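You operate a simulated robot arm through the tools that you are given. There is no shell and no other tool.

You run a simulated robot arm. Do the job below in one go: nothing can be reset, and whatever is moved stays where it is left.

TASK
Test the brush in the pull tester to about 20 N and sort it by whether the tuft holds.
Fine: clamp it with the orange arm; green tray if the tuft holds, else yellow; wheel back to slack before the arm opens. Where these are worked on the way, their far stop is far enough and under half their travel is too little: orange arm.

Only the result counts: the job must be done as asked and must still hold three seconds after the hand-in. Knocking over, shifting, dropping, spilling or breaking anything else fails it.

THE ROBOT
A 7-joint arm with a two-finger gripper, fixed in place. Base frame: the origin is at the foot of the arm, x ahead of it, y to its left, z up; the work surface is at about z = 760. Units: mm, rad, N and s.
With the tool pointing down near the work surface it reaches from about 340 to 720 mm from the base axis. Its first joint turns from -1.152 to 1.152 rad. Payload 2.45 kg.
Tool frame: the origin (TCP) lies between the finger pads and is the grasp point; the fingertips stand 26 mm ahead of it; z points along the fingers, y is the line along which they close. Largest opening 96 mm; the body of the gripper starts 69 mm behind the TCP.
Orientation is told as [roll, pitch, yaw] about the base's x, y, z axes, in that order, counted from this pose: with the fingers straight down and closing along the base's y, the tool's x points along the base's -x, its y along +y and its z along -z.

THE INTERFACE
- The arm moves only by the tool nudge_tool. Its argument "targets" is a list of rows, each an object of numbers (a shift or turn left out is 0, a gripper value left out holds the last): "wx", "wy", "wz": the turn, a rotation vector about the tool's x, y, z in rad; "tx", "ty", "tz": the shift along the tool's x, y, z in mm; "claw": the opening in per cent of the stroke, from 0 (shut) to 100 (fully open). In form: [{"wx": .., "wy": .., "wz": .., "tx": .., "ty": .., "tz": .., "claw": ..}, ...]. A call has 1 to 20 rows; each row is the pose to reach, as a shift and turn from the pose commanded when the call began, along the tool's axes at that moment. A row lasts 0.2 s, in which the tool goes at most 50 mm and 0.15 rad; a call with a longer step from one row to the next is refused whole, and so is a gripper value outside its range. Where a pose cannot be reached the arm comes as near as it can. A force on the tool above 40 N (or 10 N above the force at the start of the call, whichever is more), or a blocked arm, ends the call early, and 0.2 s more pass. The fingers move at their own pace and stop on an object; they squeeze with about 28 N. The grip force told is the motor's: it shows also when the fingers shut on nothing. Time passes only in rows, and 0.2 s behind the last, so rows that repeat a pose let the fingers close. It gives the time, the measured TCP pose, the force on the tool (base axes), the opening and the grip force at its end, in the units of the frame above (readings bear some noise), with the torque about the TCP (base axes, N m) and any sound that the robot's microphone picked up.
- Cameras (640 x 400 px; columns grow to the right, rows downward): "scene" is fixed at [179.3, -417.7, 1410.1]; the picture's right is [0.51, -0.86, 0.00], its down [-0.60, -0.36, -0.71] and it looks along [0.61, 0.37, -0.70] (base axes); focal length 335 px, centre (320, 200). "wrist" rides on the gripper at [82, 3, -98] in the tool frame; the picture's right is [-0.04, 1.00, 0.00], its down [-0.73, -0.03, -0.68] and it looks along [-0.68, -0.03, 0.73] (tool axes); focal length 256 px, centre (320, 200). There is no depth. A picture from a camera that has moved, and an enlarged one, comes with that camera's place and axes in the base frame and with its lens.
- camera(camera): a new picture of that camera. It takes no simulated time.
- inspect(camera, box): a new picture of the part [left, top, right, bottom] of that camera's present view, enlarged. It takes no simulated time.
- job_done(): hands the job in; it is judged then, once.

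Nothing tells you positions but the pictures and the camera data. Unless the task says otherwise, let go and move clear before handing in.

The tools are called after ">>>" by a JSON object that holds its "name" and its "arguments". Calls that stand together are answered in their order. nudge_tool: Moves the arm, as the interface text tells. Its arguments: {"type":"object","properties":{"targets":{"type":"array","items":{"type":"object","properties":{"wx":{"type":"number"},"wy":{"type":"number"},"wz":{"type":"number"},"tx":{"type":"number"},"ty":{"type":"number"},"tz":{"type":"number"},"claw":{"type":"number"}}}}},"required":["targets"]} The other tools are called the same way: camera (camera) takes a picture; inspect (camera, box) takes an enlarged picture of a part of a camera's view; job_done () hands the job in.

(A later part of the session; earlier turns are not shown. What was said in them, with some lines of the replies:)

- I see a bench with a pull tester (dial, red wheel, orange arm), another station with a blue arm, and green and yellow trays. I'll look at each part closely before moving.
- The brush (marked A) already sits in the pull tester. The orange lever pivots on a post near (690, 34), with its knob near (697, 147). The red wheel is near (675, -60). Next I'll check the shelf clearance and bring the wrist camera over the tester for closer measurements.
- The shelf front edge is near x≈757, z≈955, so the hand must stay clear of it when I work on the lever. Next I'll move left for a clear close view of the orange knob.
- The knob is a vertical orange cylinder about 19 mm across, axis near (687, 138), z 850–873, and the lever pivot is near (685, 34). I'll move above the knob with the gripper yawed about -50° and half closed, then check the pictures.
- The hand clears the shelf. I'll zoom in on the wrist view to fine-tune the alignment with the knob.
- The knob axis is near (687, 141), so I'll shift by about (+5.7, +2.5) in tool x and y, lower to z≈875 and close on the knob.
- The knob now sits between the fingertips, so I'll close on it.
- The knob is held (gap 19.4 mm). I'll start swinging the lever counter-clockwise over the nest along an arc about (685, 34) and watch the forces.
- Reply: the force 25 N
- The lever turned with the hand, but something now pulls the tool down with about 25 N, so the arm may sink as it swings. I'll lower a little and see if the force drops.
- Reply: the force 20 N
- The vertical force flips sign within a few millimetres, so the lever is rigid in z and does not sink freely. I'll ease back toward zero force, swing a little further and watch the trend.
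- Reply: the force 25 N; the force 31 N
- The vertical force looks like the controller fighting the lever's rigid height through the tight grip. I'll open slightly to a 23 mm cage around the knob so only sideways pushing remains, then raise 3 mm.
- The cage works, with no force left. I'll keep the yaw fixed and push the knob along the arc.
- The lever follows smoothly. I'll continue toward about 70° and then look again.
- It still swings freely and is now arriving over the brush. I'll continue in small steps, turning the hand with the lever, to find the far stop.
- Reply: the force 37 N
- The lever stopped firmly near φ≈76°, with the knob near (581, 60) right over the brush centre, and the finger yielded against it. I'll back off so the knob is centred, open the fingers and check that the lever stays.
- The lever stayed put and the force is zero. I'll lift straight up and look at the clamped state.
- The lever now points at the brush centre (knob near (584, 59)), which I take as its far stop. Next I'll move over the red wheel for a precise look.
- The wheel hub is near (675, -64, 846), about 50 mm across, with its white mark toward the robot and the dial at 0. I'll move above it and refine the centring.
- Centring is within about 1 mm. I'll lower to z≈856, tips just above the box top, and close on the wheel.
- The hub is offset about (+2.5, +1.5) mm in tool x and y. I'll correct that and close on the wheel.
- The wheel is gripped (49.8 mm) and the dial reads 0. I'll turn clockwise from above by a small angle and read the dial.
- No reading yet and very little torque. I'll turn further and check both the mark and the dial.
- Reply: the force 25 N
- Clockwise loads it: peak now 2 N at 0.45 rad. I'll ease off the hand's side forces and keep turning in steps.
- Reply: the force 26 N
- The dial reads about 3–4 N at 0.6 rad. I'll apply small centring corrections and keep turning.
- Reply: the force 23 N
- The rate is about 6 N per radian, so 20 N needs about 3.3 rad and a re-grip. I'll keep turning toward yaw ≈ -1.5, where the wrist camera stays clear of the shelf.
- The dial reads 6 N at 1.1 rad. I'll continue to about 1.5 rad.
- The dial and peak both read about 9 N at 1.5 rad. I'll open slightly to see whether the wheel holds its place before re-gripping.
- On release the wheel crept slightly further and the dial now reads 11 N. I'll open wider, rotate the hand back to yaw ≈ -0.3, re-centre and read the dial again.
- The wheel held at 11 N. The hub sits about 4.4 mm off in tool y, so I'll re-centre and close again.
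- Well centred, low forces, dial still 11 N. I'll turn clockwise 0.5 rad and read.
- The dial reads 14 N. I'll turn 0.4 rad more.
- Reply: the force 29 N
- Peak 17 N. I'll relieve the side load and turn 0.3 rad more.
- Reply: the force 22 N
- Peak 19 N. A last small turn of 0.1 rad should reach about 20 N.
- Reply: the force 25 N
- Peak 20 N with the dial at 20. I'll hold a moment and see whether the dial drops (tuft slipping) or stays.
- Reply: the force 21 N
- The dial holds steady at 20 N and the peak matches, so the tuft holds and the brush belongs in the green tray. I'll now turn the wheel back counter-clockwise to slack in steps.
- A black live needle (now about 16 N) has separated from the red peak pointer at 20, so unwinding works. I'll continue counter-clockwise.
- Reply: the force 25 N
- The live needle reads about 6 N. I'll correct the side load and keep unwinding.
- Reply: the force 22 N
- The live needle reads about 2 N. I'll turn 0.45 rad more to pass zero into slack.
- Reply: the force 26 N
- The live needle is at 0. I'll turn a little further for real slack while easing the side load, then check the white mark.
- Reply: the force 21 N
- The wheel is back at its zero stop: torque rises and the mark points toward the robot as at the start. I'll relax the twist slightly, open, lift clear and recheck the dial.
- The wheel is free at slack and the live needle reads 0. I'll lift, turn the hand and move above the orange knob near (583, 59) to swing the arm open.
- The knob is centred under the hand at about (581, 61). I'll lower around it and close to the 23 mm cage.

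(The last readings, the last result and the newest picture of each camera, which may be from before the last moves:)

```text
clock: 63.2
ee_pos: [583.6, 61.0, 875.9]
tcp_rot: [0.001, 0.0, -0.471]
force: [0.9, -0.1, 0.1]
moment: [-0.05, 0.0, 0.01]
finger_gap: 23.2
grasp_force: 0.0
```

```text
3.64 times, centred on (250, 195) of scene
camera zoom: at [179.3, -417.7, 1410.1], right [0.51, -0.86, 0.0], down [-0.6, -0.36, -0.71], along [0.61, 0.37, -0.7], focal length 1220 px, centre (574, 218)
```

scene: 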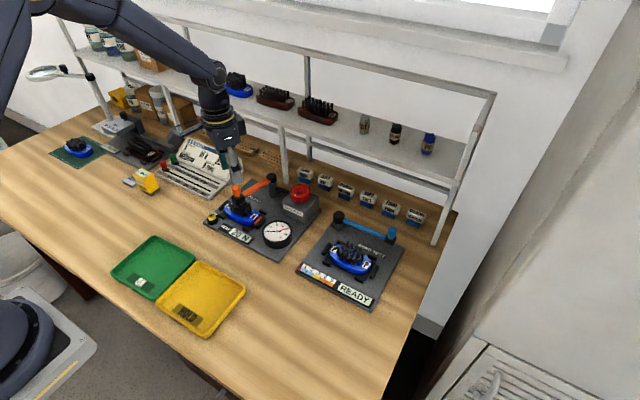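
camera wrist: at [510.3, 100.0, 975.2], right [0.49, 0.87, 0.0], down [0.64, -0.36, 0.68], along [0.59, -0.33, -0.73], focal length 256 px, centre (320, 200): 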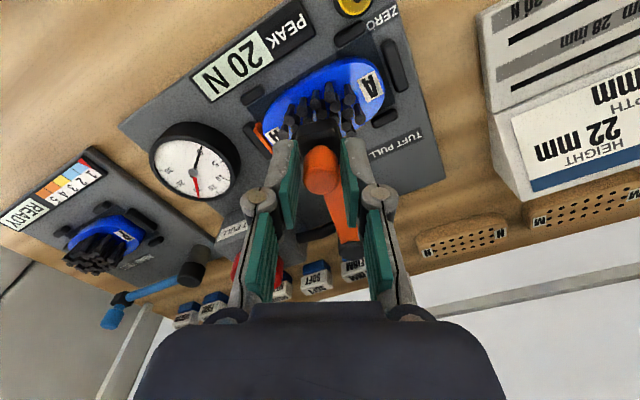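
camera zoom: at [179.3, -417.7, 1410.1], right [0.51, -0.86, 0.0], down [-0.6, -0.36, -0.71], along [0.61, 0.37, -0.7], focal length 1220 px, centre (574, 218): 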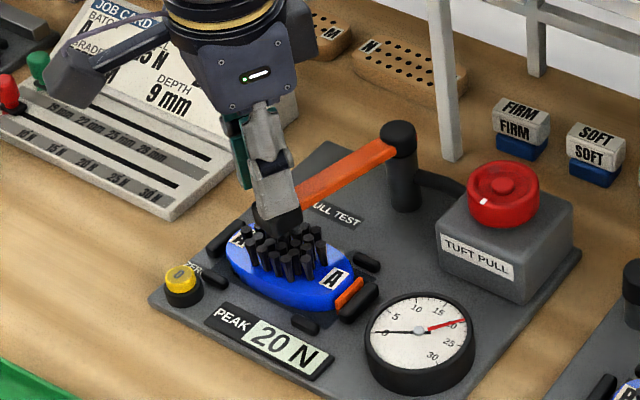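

The knob is caged with the live needle at 0. I'll swing the arm back open along the reverse arc.

>>> {"name": "nudge_tool", "arguments": {"targets": [{"tx": 0.9, "ty": 5.8}, {"tx": 1.9, "ty": 12.1}, {"tx": 2.2, "ty": 17.4}, {"tx": 2.4, "ty": 22.7}, {"tx": 2.2, "ty": 28}, {"tx": 1.8, "ty": 33.4}, {"tx": 1.1, "ty": 38.7}, {"tx": 0.2, "ty": 44}, {"tx": -1, "ty": 49.1}, {"tx": -2.4, "ty": 54.3}]}}

>>> {"name": "inspect", "arguments": {"camera": "scene", "box": [190, 130, 320, 250]}}

>>> {"name": "camera", "arguments": {"camera": "wrist"}}

```text
clock: 65.4
ee_pos: [608.9, 109.7, 875.0]
tcp_rot: [-0.001, -0.001, -0.471]
force: [0.9, -0.2, 0.4]
moment: [0.0, -0.02, 0.0]
finger_gap: 23.2
grasp_force: 0.0
```

```text
3.33 times, centred on (255, 190) of scene
camera zoom: at [179.3, -417.7, 1410.1], right [0.51, -0.86, 0.0], down [-0.6, -0.36, -0.71], along [0.61, 0.37, -0.7], focal length 1118 px, centre (537, 233)
```

zoom: 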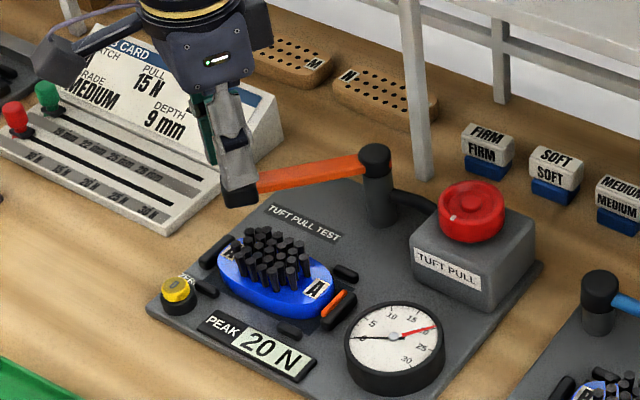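

```text
taken
camera wrist: at [537.0, 147.0, 974.3], right [0.49, 0.87, 0.0], down [0.64, -0.36, 0.68], along [0.59, -0.33, -0.73], focal length 256 px, centre (320, 200)
```

wrist: 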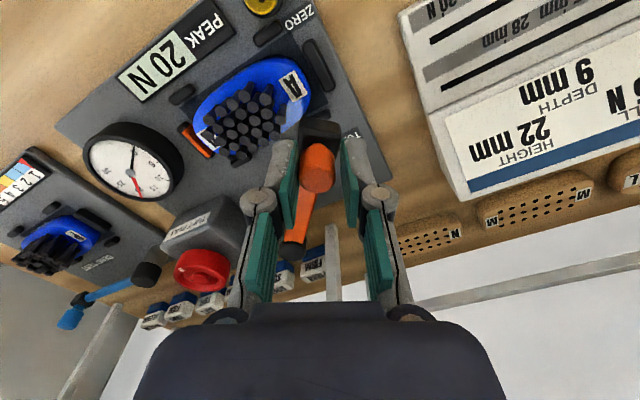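

It's swinging freely. I'll bring it back to near its original open position.

>>> {"name": "nudge_tool", "arguments": {"targets": [{"tx": -1.8, "ty": 5.1, "wz": 0.03}, {"tx": -3.7, "ty": 10.1, "wz": 0.06}, {"tx": -6.0, "ty": 14.9, "wz": 0.09}, {"tx": -8.4, "ty": 19.7, "wz": 0.12}, {"tx": -11.1, "ty": 24.3, "wz": 0.15}, {"tx": -13.9, "ty": 28.8, "wz": 0.18}, {"tx": -17.1, "ty": 33.1, "wz": 0.21}, {"tx": -20.4, "ty": 37.4, "wz": 0.24}, {"tx": -24.0, "ty": 41.3, "wz": 0.27}, {"tx": -27.7, "ty": 45.1, "wz": 0.3}, {"tx": -31.7, "ty": 48.7, "wz": 0.33}, {"tx": -35.7, "ty": 52.2, "wz": 0.36}, {"tx": -40.0, "ty": 55.3, "wz": 0.39}, {"tx": -44.4, "ty": 58.4, "wz": 0.4}]}}

>>> {"name": "inspect", "arguments": {"camera": "scene", "box": [190, 90, 330, 250]}}

>>> {"name": "camera", "arguments": {"camera": "wrist"}}

```text
clock: 68.4
ee_pos: [675.7, 139.5, 876.9]
tcp_rot: [0.0, 0.001, -0.871]
force: [0.4, -0.5, -0.2]
moment: [0.0, 0.01, -0.01]
finger_gap: 23.5
grasp_force: 0.0
```

```text
2.50 times, centred on (260, 170) of scene
camera zoom: at [179.3, -417.7, 1410.1], right [0.51, -0.86, 0.0], down [-0.6, -0.36, -0.71], along [0.61, 0.37, -0.7], focal length 838 px, centre (470, 275)
```

zoom: 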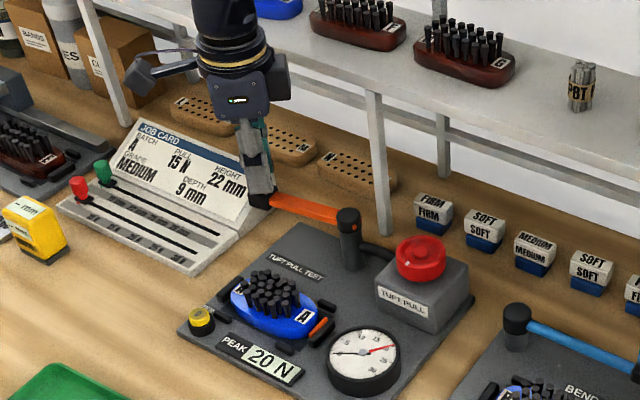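

```text
taken
camera wrist: at [625.3, 203.6, 975.6], right [0.79, 0.61, 0.0], down [0.45, -0.58, 0.68], along [0.42, -0.54, -0.73], focal length 256 px, centre (320, 200)
```

wrist: 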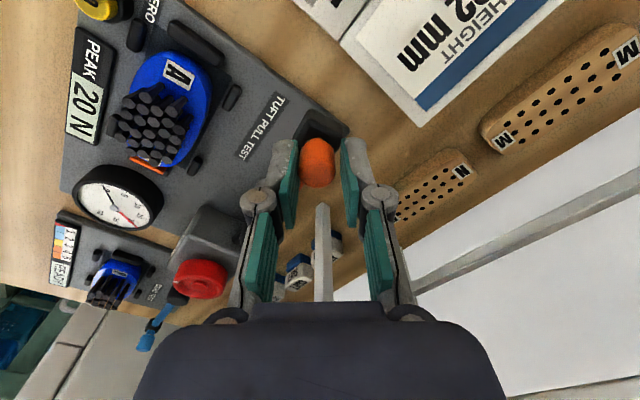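

The arm is within about 0.1 rad of its start position. I'll push the last bit and then lift off.

>>> {"name": "nudge_tool", "arguments": {"targets": [{"tx": -2, "ty": 2.7}, {"tx": -4, "ty": 5.4}, {"tx": -6.1, "ty": 8}, {"tx": -7, "ty": 9.5}]}}

>>> {"name": "inspect", "arguments": {"camera": "wrist", "box": [220, 100, 420, 230]}}

```text
clock: 69.4
ee_pos: [686.7, 139.5, 875.8]
tcp_rot: [-0.001, 0.001, -0.871]
force: [-0.7, -0.1, 0.4]
moment: [0.02, 0.0, 0.01]
finger_gap: 23.1
grasp_force: 0.1
```

```text
3.08 times, centred on (320, 165) of wrist
camera zoom: at [636.5, 204.1, 975.1], right [0.79, 0.61, 0.0], down [0.45, -0.58, 0.68], along [0.42, -0.54, -0.73], focal length 788 px, centre (320, 308)
```

zoom: 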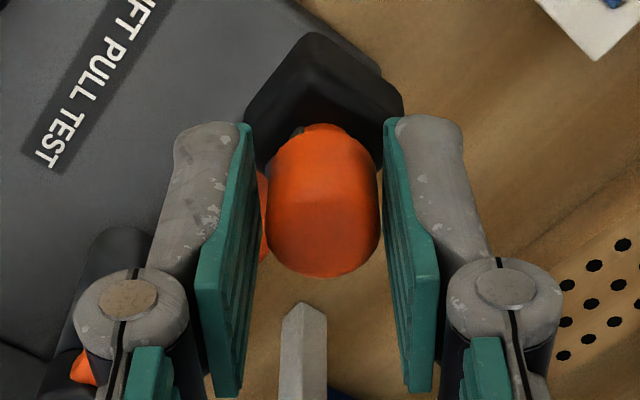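

The arm is back at its open position. I'll open the fingers, lift clear and go look at the brush.

>>> {"name": "nudge_tool", "arguments": {"targets": [{"claw": 48}, {"claw": 48}, {"claw": 48, "tz": -20}, {"tz": -45}, {"tz": -75}, {"tz": -75}]}}

>>> {"name": "camera", "arguments": {"camera": "scene"}}

>>> {"name": "inspect", "arguments": {"camera": "scene", "box": [200, 150, 310, 250]}}

```text
clock: 70.8
ee_pos: [685.5, 141.7, 951.9]
tcp_rot: [0.0, 0.002, -0.87]
force: [-0.3, 0.9, 0.9]
moment: [-0.01, 0.01, 0.03]
finger_gap: 46.1
grasp_force: 0.1
```

```text
taken
```

scene: 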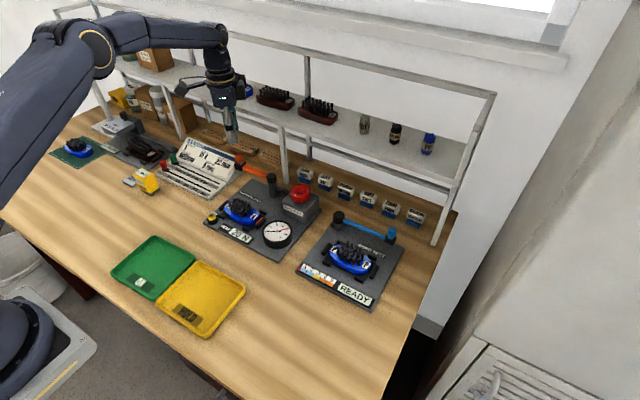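

```text
4.00 times, centred on (255, 200) of scene
camera zoom: at [179.3, -417.7, 1410.1], right [0.51, -0.86, 0.0], down [-0.6, -0.36, -0.71], along [0.61, 0.37, -0.7], focal length 1342 px, centre (580, 200)
```

zoom: 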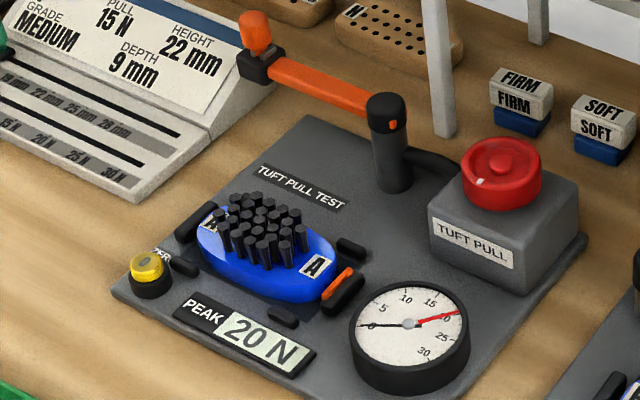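

The arm is fully open and the brush is free. Next I'll turn the hand to close along x (yaw +90°) above the brush near (580, 57) and measure its width.

>>> {"name": "nudge_tool", "arguments": {"targets": [{"tx": 0.2, "ty": -8, "tz": 1, "wz": -0.143}, {"tx": 0.4, "ty": -16, "tz": 2, "wz": -0.287}, {"tx": 0.6, "ty": -24, "tz": 3, "wz": -0.43}, {"tx": 0.8, "ty": -32, "tz": 4, "wz": -0.574}, {"tx": 1.0, "ty": -40, "tz": 6, "wz": -0.718}, {"tx": 1.2, "ty": -48, "tz": 8, "wz": -0.861, "claw": 95}, {"tx": 1.4, "ty": -56, "tz": 9, "wz": -1.005}, {"tx": 1.6, "ty": -64, "tz": 10, "wz": -1.149}, {"tx": 1.8, "ty": -72, "tz": 11, "wz": -1.292}, {"tx": 2.0, "ty": -80, "tz": 12, "wz": -1.436}, {"tx": 2.2, "ty": -88, "tz": 13, "wz": -1.58}, {"tx": 2.4, "ty": -96, "tz": 14, "wz": -1.723}, {"tx": 2.6, "ty": -104, "tz": 15, "wz": -1.867}, {"tx": 2.8, "ty": -112, "tz": 16, "wz": -2.01}, {"tx": 3.0, "ty": -120, "tz": 17, "wz": -2.154}, {"tx": 3.2, "ty": -128, "tz": 18, "wz": -2.298}, {"tx": 3.3, "ty": -135.2, "tz": 20, "wz": -2.441}, {"tx": 3.3, "ty": -135.2, "tz": 20, "wz": -2.441}]}}

>>> {"name": "camera", "arguments": {"camera": "wrist"}}

>>> {"name": "inspect", "arguments": {"camera": "wrist", "box": [220, 50, 420, 180]}}

>>> {"name": "inspect", "arguments": {"camera": "scene", "box": [190, 90, 310, 250]}}

```text
clock: 74.6
ee_pos: [581.0, 55.9, 930.2]
tcp_rot: [-0.002, -0.001, 1.572]
force: [-0.2, 0.3, -0.6]
moment: [0.0, 0.01, -0.03]
finger_gap: 90.9
grasp_force: 0.1
```

```text
taken
camera wrist: at [577.1, -25.6, 1029.3], right [-1.0, 0.04, 0.0], down [0.03, 0.73, 0.68], along [0.03, 0.68, -0.73], focal length 256 px, centre (320, 200)
```

wrist: 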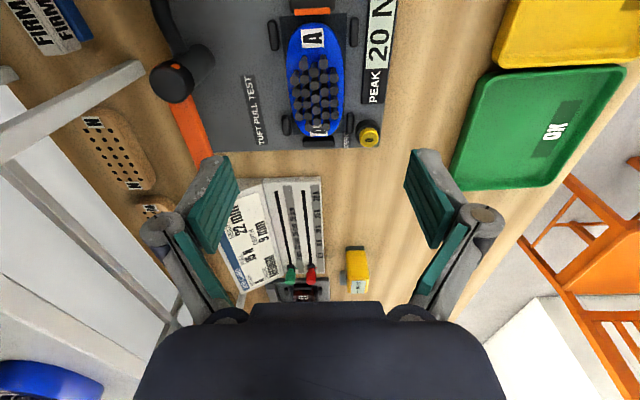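

```text
3.08 times, centred on (320, 115) of wrist
camera zoom: at [577.1, -25.6, 1029.3], right [-1.0, 0.04, 0.0], down [0.03, 0.73, 0.68], along [0.03, 0.68, -0.73], focal length 788 px, centre (320, 462)
```

zoom: 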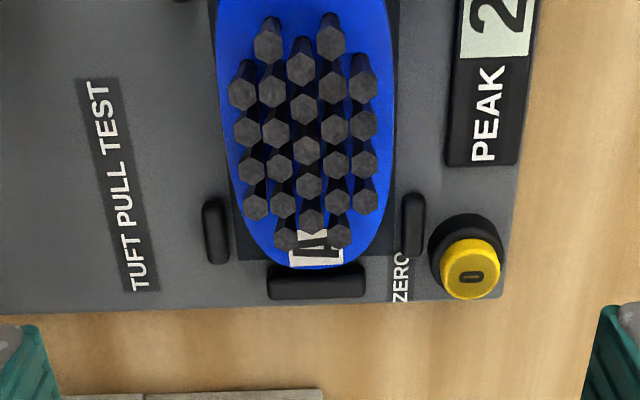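

```text
2.50 times, centred on (250, 170) of scene
camera zoom: at [179.3, -417.7, 1410.1], right [0.51, -0.86, 0.0], down [-0.6, -0.36, -0.71], along [0.61, 0.37, -0.7], focal length 838 px, centre (495, 275)
```

zoom: 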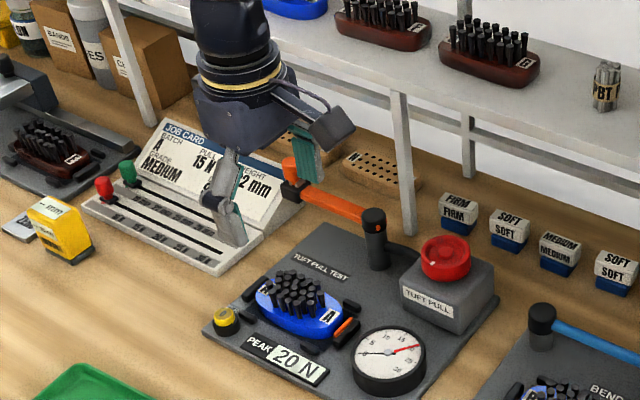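

The brush measures about 52 mm wide in x, about 100 mm long in y, centred near (585, 59). I'll lower and re-measure before gripping.

>>> {"name": "nudge_tool", "arguments": {"targets": [{"tx": -1, "ty": -2, "tz": 17}, {"tx": -2, "ty": -4, "tz": 34}, {"tx": -2, "ty": -4, "tz": 50}, {"tx": -2, "ty": -4, "tz": 50}]}}

>>> {"name": "camera", "arguments": {"camera": "wrist"}}

>>> {"name": "inspect", "arguments": {"camera": "wrist", "box": [220, 30, 420, 180]}}

>>> {"name": "inspect", "arguments": {"camera": "scene", "box": [190, 140, 310, 250]}}

```text
clock: 75.6
ee_pos: [585.7, 58.4, 880.2]
tcp_rot: [0.0, 0.0, 1.569]
force: [0.7, 0.7, -1.0]
moment: [0.0, -0.02, -0.01]
finger_gap: 91.3
grasp_force: 0.0
```

```text
taken
camera wrist: at [582.0, -24.6, 979.3], right [-1.0, 0.04, 0.0], down [0.03, 0.73, 0.68], along [0.03, 0.68, -0.73], focal length 256 px, centre (320, 200)
```

wrist: 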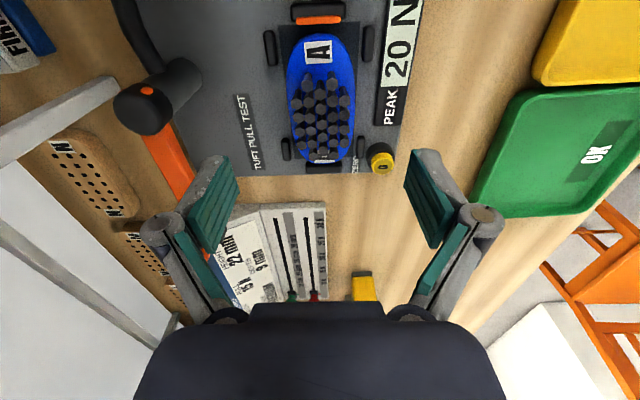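

```text
2.67 times, centred on (320, 105) of wrist
camera zoom: at [582.0, -24.6, 979.3], right [-1.0, 0.04, 0.0], down [0.03, 0.73, 0.68], along [0.03, 0.68, -0.73], focal length 683 px, centre (320, 453)
```

zoom: 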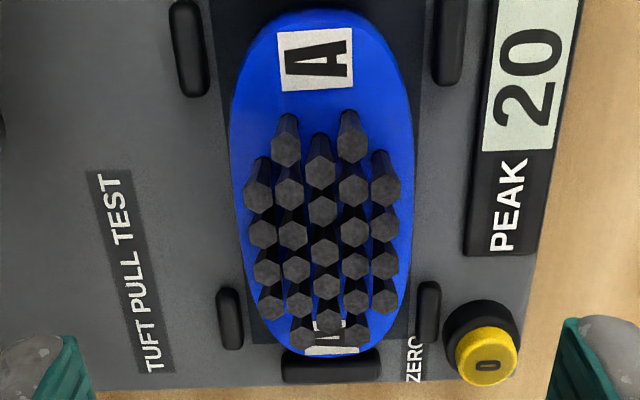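

```text
3.64 times, centred on (250, 195) of scene
camera zoom: at [179.3, -417.7, 1410.1], right [0.51, -0.86, 0.0], down [-0.6, -0.36, -0.71], along [0.61, 0.37, -0.7], focal length 1220 px, centre (574, 218)
```

zoom: 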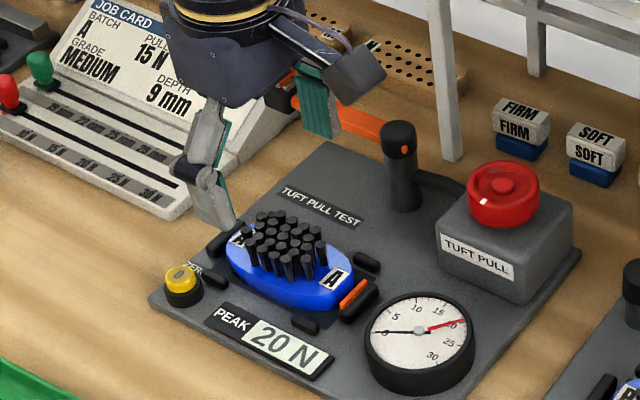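

The brush is centred at x≈585.5, y≈59.7, about 50 mm wide, base z 772–787, and its long sides are free of bumpers from y 32 to 95. I'll narrow the gap, go lower and verify the clearance to the PEAK display.

>>> {"name": "nudge_tool", "arguments": {"targets": [{"tx": -1.3, "tz": 12, "claw": 72}, {"tx": -1.3, "tz": 25}, {"tx": -1.3, "tz": 38}, {"tx": -1.3, "tz": 48}, {"tx": -1.3, "tz": 48}]}}

>>> {"name": "camera", "arguments": {"camera": "wrist"}}

>>> {"name": "inspect", "arguments": {"camera": "wrist", "box": [220, 70, 420, 220]}}

>>> {"name": "inspect", "arguments": {"camera": "scene", "box": [190, 150, 300, 250]}}

```text
clock: 76.8
ee_pos: [585.0, 59.6, 831.1]
tcp_rot: [0.002, -0.001, 1.571]
force: [-0.3, 0.4, 0.0]
moment: [-0.02, -0.02, -0.01]
finger_gap: 69.1
grasp_force: 0.0
```

```text
taken
camera wrist: at [581.1, -22.3, 931.0], right [-1.0, 0.04, 0.0], down [0.03, 0.73, 0.68], along [0.03, 0.68, -0.73], focal length 256 px, centre (320, 200)
```

wrist: 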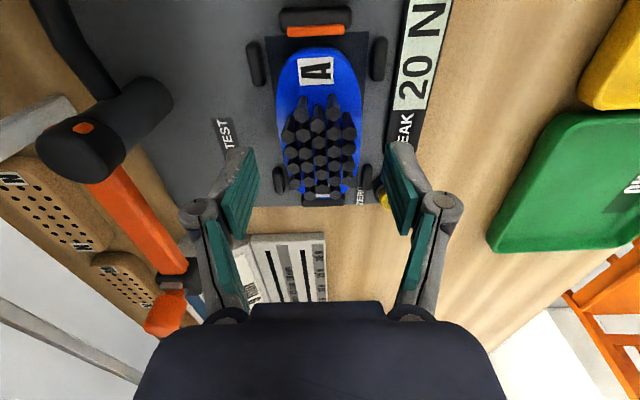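

```text
2.67 times, centred on (320, 145) of wrist
camera zoom: at [581.1, -22.3, 931.0], right [-1.0, 0.04, 0.0], down [0.03, 0.73, 0.68], along [0.03, 0.68, -0.73], focal length 683 px, centre (320, 347)
```

zoom: 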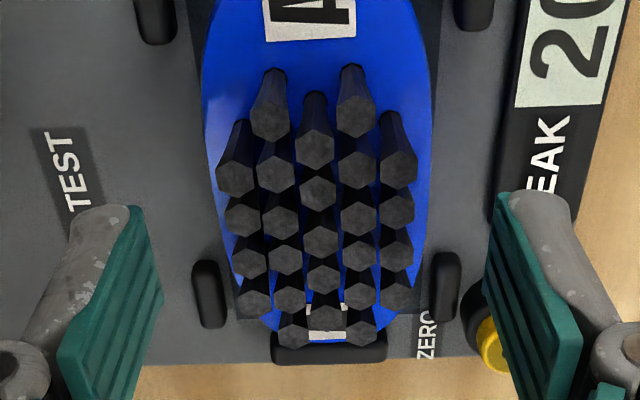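

```text
4.00 times, centred on (245, 200) of scene
camera zoom: at [179.3, -417.7, 1410.1], right [0.51, -0.86, 0.0], down [-0.6, -0.36, -0.71], along [0.61, 0.37, -0.7], focal length 1342 px, centre (620, 200)
```

zoom: 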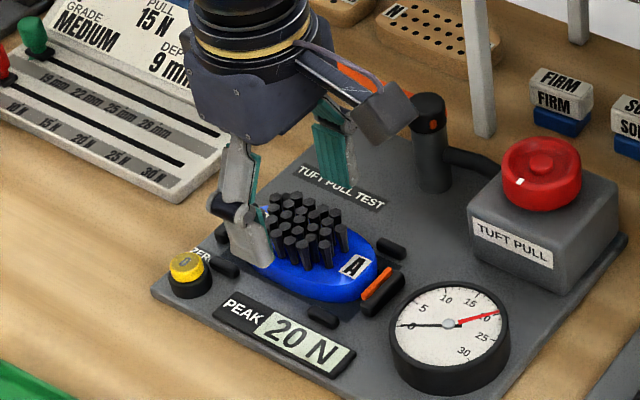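

Centred within 1 mm, with room between the brush and the display for each finger. I'll set a 65 mm gap, lower to TCP z≈802 and close on the base.

>>> {"name": "nudge_tool", "arguments": {"targets": [{"claw": 67.5}, {"claw": 67.5, "tz": 8}, {"tz": 16}, {"tz": 22}, {"tz": 26}, {"tz": 28.5}, {"tz": 28.5}]}}

>>> {"name": "camera", "arguments": {"camera": "wrist"}}

>>> {"name": "inspect", "arguments": {"camera": "scene", "box": [190, 150, 300, 250]}}

```text
clock: 78.4
ee_pos: [585.4, 58.3, 805.2]
tcp_rot: [0.001, 0.001, 1.569]
force: [0.3, -0.3, -0.1]
moment: [-0.01, 0.03, -0.01]
finger_gap: 64.8
grasp_force: 0.0
```

```text
taken
camera wrist: at [580.9, -23.8, 903.1], right [-1.0, 0.04, 0.0], down [0.03, 0.73, 0.68], along [0.03, 0.68, -0.73], focal length 256 px, centre (320, 200)
```

wrist: 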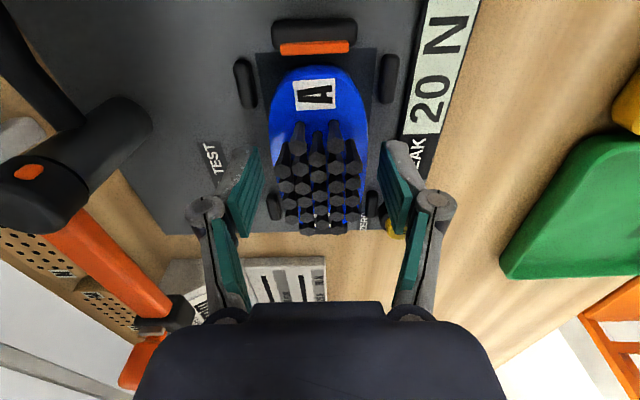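

```text
4.00 times, centred on (245, 200) of scene
camera zoom: at [179.3, -417.7, 1410.1], right [0.51, -0.86, 0.0], down [-0.6, -0.36, -0.71], along [0.61, 0.37, -0.7], focal length 1342 px, centre (620, 200)
```

zoom: 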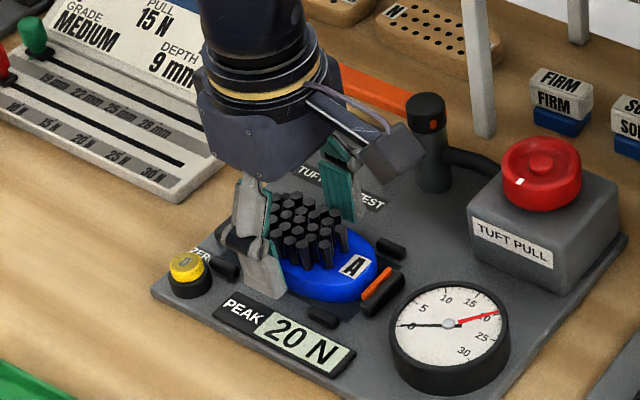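

The fingers are down on both sides of the brush base and touch nothing else. I'll close.

>>> {"name": "nudge_tool", "arguments": {"targets": [{"tz": 1, "claw": 0}, {"tz": 1, "claw": 0}, {"tz": 1, "claw": 0}, {"tz": 1, "claw": 0}]}}

>>> {"name": "camera", "arguments": {"camera": "wrist"}}

>>> {"name": "inspect", "arguments": {"camera": "scene", "box": [190, 150, 300, 250]}}

```text
clock: 79.4
ee_pos: [584.4, 57.9, 804.2]
tcp_rot: [-0.002, 0.001, 1.57]
force: [-0.9, 1.7, 10.0]
moment: [-0.02, 0.09, -0.01]
finger_gap: 51.2
grasp_force: 27.6
```

```text
taken
camera wrist: at [580.8, -24.1, 902.8], right [-1.0, 0.04, 0.0], down [0.03, 0.73, 0.68], along [0.03, 0.68, -0.73], focal length 256 px, centre (320, 200)
```

wrist: 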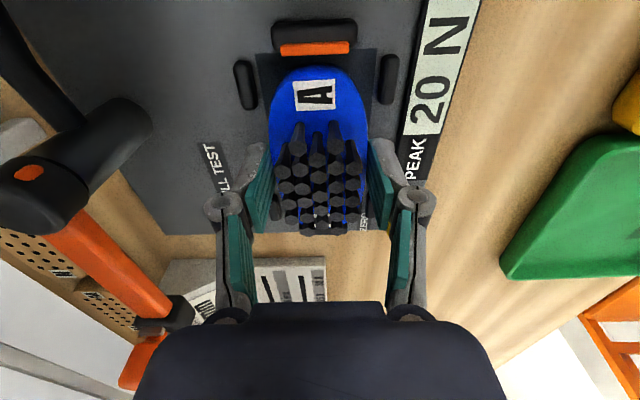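

```text
4.00 times, centred on (245, 200) of scene
camera zoom: at [179.1, -417.7, 1410.1], right [0.51, -0.86, 0.0], down [-0.6, -0.36, -0.71], along [0.61, 0.37, -0.7], focal length 1342 px, centre (620, 200)
```

zoom: 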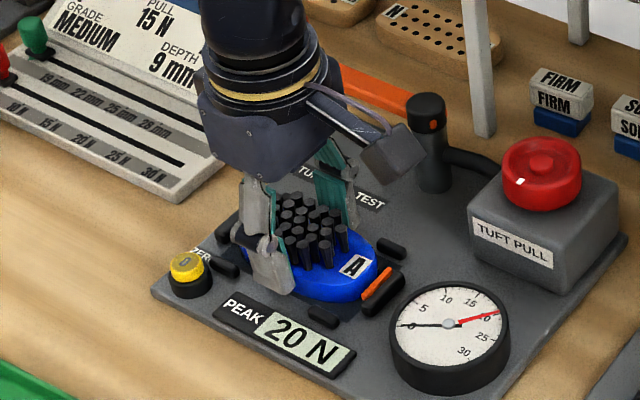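

The brush is gripped (51.2 mm). I'll lift it slowly and check that it comes free.

>>> {"name": "nudge_tool", "arguments": {"targets": [{"tz": -2}, {"tz": -5}, {"tz": -10}, {"tz": -16}, {"tz": -24}, {"tz": -24}]}}

>>> {"name": "inspect", "arguments": {"camera": "scene", "box": [190, 130, 310, 250]}}

>>> {"name": "camera", "arguments": {"camera": "wrist"}}

```text
clock: 80.8
ee_pos: [584.7, 57.3, 826.8]
tcp_rot: [-0.002, -0.001, 1.57]
force: [-0.4, 0.5, -0.6]
moment: [0.03, -0.03, 0.01]
finger_gap: 51.2
grasp_force: 28.0
```

```text
3.33 times, centred on (250, 190) of scene
camera zoom: at [179.3, -417.7, 1410.1], right [0.51, -0.86, 0.0], down [-0.6, -0.36, -0.71], along [0.61, 0.37, -0.7], focal length 1118 px, centre (553, 233)
```

zoom: 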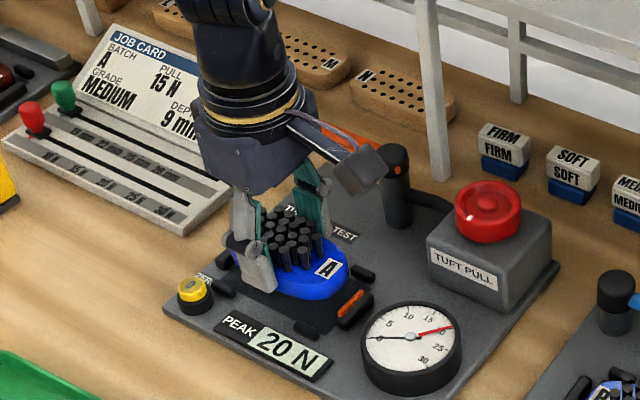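

```text
taken
camera wrist: at [580.5, -24.6, 925.3], right [-1.0, 0.04, 0.0], down [0.03, 0.73, 0.68], along [0.03, 0.68, -0.73], focal length 256 px, centre (320, 200)
```

wrist: 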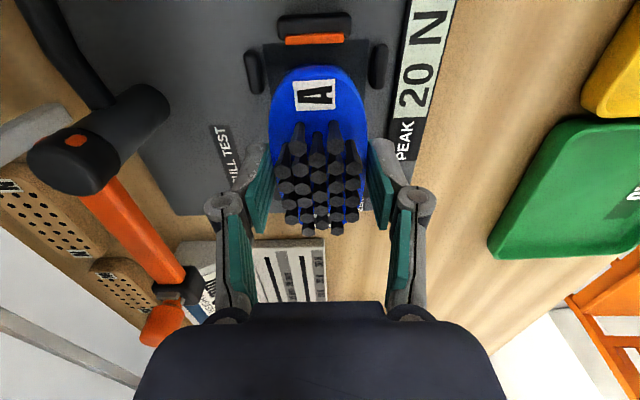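

The brush is free of the nest. I'll raise it and carry it over the green tray, centre near (358, 117).

>>> {"name": "nudge_tool", "arguments": {"targets": [{"tz": -20}, {"tz": -45}, {"tz": -73}, {"tz": -73, "tx": -6, "ty": 22}, {"tz": -73, "tx": -12, "ty": 45}, {"tz": -73, "tx": -18, "ty": 68}, {"tz": -73, "tx": -24, "ty": 91}, {"tz": -73, "tx": -30, "ty": 114}, {"tz": -73, "tx": -36, "ty": 137}, {"tz": -73, "tx": -42, "ty": 160}, {"tz": -73, "tx": -48, "ty": 183}, {"tz": -73, "tx": -54, "ty": 206}, {"tz": -73, "tx": -60, "ty": 226}, {"tz": -73, "tx": -60, "ty": 226}]}}

>>> {"name": "camera", "arguments": {"camera": "scene"}}

>>> {"name": "camera", "arguments": {"camera": "wrist"}}

>>> {"name": "inspect", "arguments": {"camera": "scene", "box": [90, 190, 260, 340]}}

```text
clock: 83.8
ee_pos: [358.3, 118.4, 899.2]
tcp_rot: [0.0, 0.0, 1.57]
force: [-0.4, -0.5, -1.7]
moment: [0.0, -0.01, -0.02]
finger_gap: 51.0
grasp_force: 27.7
```

```text
taken
```

scene: 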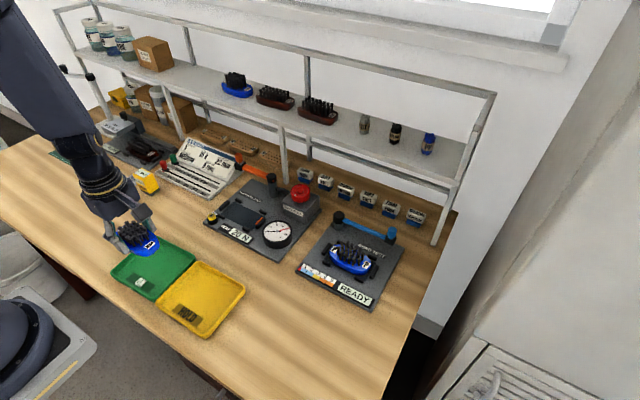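

```text
taken
camera wrist: at [353.4, 36.0, 998.8], right [-1.0, 0.04, 0.0], down [0.03, 0.73, 0.68], along [0.03, 0.68, -0.73], focal length 256 px, centre (320, 200)
```

wrist: 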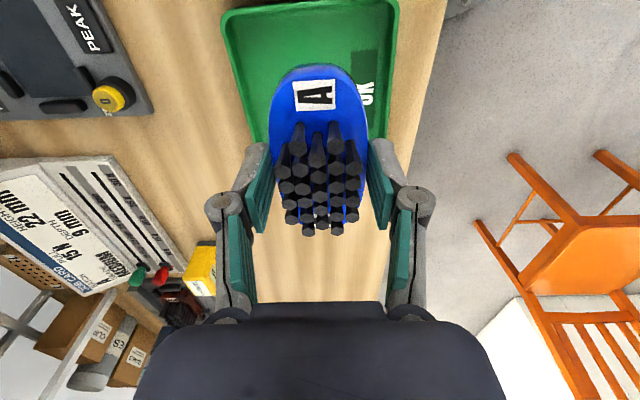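

```text
2.67 times, centred on (175, 265) of scene
camera zoom: at [179.3, -417.7, 1410.1], right [0.51, -0.86, 0.0], down [-0.6, -0.36, -0.71], along [0.61, 0.37, -0.7], focal length 894 px, centre (707, 27)
```

zoom: 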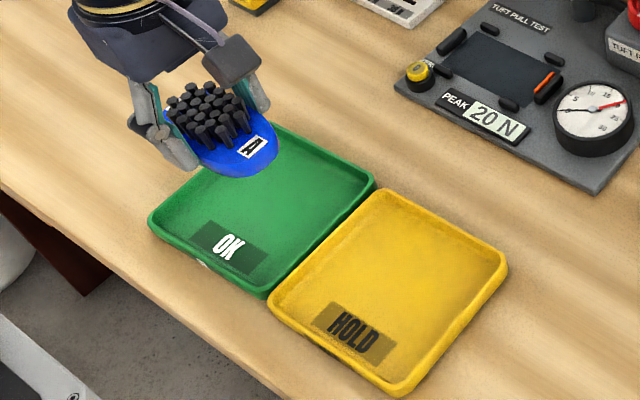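

The brush is over the green tray, which I now place at about (360, 120). I'll lower it gently to just above the floor.

>>> {"name": "nudge_tool", "arguments": {"targets": [{"ty": -1, "tz": 15}, {"ty": -1.5, "tz": 32}, {"ty": -1.5, "tz": 50}, {"ty": -1.5, "tz": 66}, {"ty": -1.5, "tz": 80}, {"ty": -1.5, "tz": 90}, {"ty": -1.5, "tz": 97}, {"ty": -1.5, "tz": 97}]}}

>>> {"name": "inspect", "arguments": {"camera": "scene", "box": [90, 190, 260, 340]}}

>>> {"name": "camera", "arguments": {"camera": "wrist"}}

```text
clock: 85.6
ee_pos: [360.9, 120.1, 803.8]
tcp_rot: [-0.001, -0.001, 1.569]
force: [0.1, 0.0, -0.7]
moment: [0.01, 0.0, 0.01]
finger_gap: 51.2
grasp_force: 27.9
```

```text
2.67 times, centred on (175, 265) of scene
camera zoom: at [179.3, -417.7, 1410.1], right [0.51, -0.86, 0.0], down [-0.6, -0.36, -0.71], along [0.61, 0.37, -0.7], focal length 894 px, centre (707, 27)
```

zoom: 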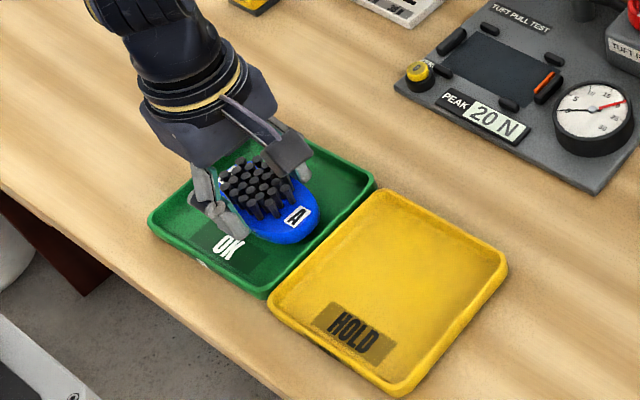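

```text
taken
camera wrist: at [356.9, 37.0, 902.1], right [-1.0, 0.04, 0.0], down [0.03, 0.73, 0.68], along [0.03, 0.68, -0.73], focal length 256 px, centre (320, 200)
```

wrist: 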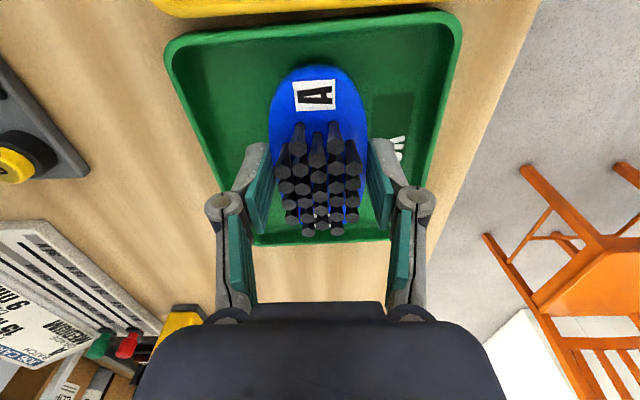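

The brush is well inside the green tray. I'll lower in small steps until it touches the floor.

>>> {"name": "nudge_tool", "arguments": {"targets": [{"tz": 1.5}, {"tz": 3}, {"tz": 4}, {"tz": 4}]}}

>>> {"name": "nudge_tool", "arguments": {"targets": [{"tz": 1}, {"tz": 2}, {"tz": 2}]}}

```text
clock: 86.6
ee_pos: [360.2, 120.4, 798.5]
tcp_rot: [-0.001, 0.001, 1.568]
force: [0.1, 0.0, -0.6]
moment: [0.01, -0.03, -0.01]
finger_gap: 50.9
grasp_force: 27.7
```

```text
clock: 87.4
ee_pos: [360.6, 120.2, 797.4]
tcp_rot: [0.0, -0.002, 1.57]
force: [-1.6, -3.1, 22.1]
moment: [-0.05, 0.04, -0.04]
finger_gap: 51.2
grasp_force: 28.0
```

The brush touches the tray floor at z≈797. I'll ease up slightly and open gently.

>>> {"name": "nudge_tool", "arguments": {"targets": [{"tz": -1}, {"tz": -1}, {"tz": -1, "claw": 60}, {"tz": -1, "claw": 70}, {"tz": -1, "claw": 70}]}}

>>> {"name": "camera", "arguments": {"camera": "wrist"}}

>>> {"name": "inspect", "arguments": {"camera": "scene", "box": [90, 190, 260, 340]}}

```text
clock: 88.6
ee_pos: [361.1, 120.2, 796.5]
tcp_rot: [0.0, 0.001, 1.568]
force: [-0.1, -0.7, -0.4]
moment: [-0.03, 0.01, 0.03]
finger_gap: 67.2
grasp_force: 0.2
```

```text
taken
camera wrist: at [356.6, 37.6, 896.2], right [-1.0, 0.04, 0.0], down [0.03, 0.73, 0.68], along [0.03, 0.68, -0.73], focal length 256 px, centre (320, 200)
```

wrist: 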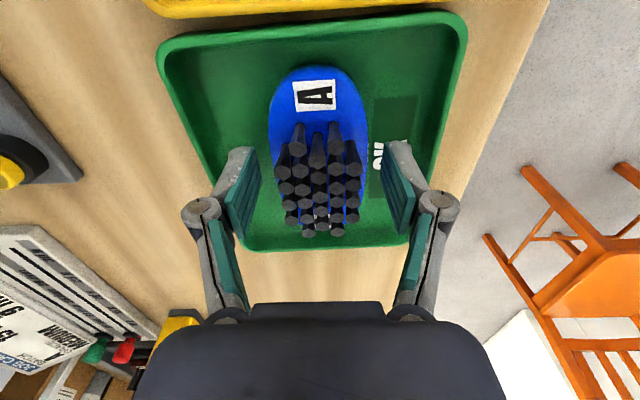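

```text
2.67 times, centred on (175, 265) of scene
camera zoom: at [179.3, -417.7, 1410.1], right [0.51, -0.86, 0.0], down [-0.6, -0.36, -0.71], along [0.61, 0.37, -0.7], focal length 894 px, centre (707, 27)
```

zoom: 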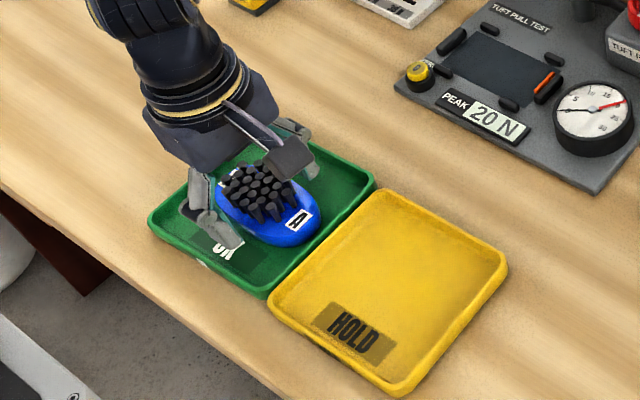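

The brush is released flat in the green tray. I'll lift straight up and clear, then do a final check.

>>> {"name": "nudge_tool", "arguments": {"targets": [{"tz": -15}, {"tz": -35}, {"tz": -65}, {"tz": -100}, {"tz": -140}, {"tz": -170, "ty": -30}, {"tz": -190, "ty": -70}, {"tz": -200, "ty": -110}, {"tz": -200, "ty": -110}]}}

>>> {"name": "camera", "arguments": {"camera": "scene"}}

>>> {"name": "inspect", "arguments": {"camera": "scene", "box": [90, 200, 260, 340]}}

>>> {"name": "inspect", "arguments": {"camera": "scene", "box": [190, 140, 340, 270]}}

```text
clock: 90.6
ee_pos: [474.8, 119.4, 998.8]
tcp_rot: [-0.001, 0.001, 1.569]
force: [0.5, -0.5, 1.0]
moment: [-0.03, -0.04, 0.0]
finger_gap: 67.1
grasp_force: 0.0
```

```text
taken
```

scene: 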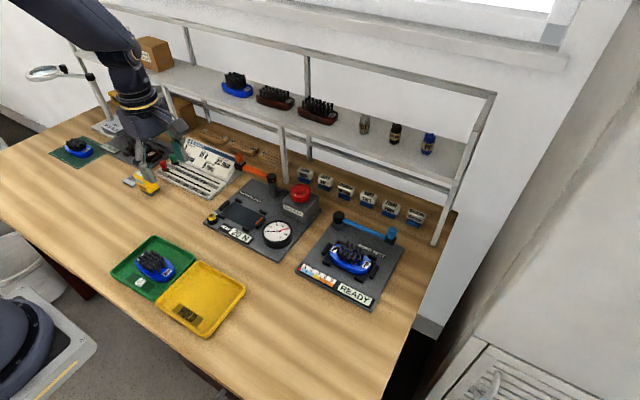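

```text
2.86 times, centred on (175, 270) of scene
camera zoom: at [179.3, -417.7, 1410.1], right [0.51, -0.86, 0.0], down [-0.6, -0.36, -0.71], along [0.61, 0.37, -0.7], focal length 958 px, centre (734, 0)
```

zoom: 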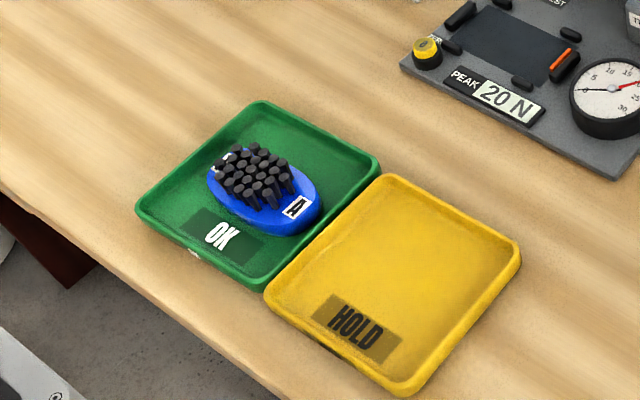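

```text
3.08 times, centred on (265, 205) of scene
camera zoom: at [179.3, -417.7, 1410.1], right [0.51, -0.86, 0.0], down [-0.6, -0.36, -0.71], along [0.61, 0.37, -0.7], focal length 1032 px, centre (489, 185)
```

zoom: 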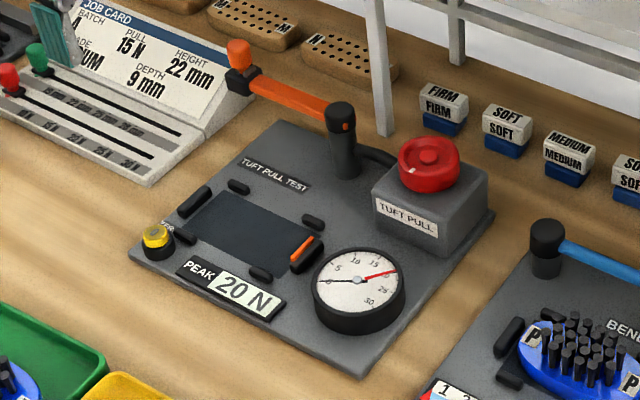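

The brush lies flat in the green tray. The tester shows peak 20 N with the live needle at 0, the wheel is at slack, the orange arm is back open, and the hand is clear. I'm handing in.

>>> {"name": "job_done", "arguments": {}}

```text
The job is handed in.
```

The brush passed the pull test: the tuft held at 20 N, so I put the brush in the green tray and handed the job in.

- **Clamping:** I swung the orange arm over the brush until it stopped firmly, about 76° round from its open position. I took that as its far stop.
- **Test:** I turned the wheel until the peak display and the dial both read 20 N. The reading stayed steady for about two seconds and never dropped. The job card says 15 N, but I used the 20 N you asked for.
- **Wheel and arm:** I turned the wheel back to its zero stop, with the dial at 0, before opening the arm. The arm is back where it started.
- **Sorting:** The brush lies flat in the green tray. From the pictures, nothing else was knocked or moved, and the hand is clear.

The peak display and the red peak pointer still show 20 N, as I did not press the zero button.
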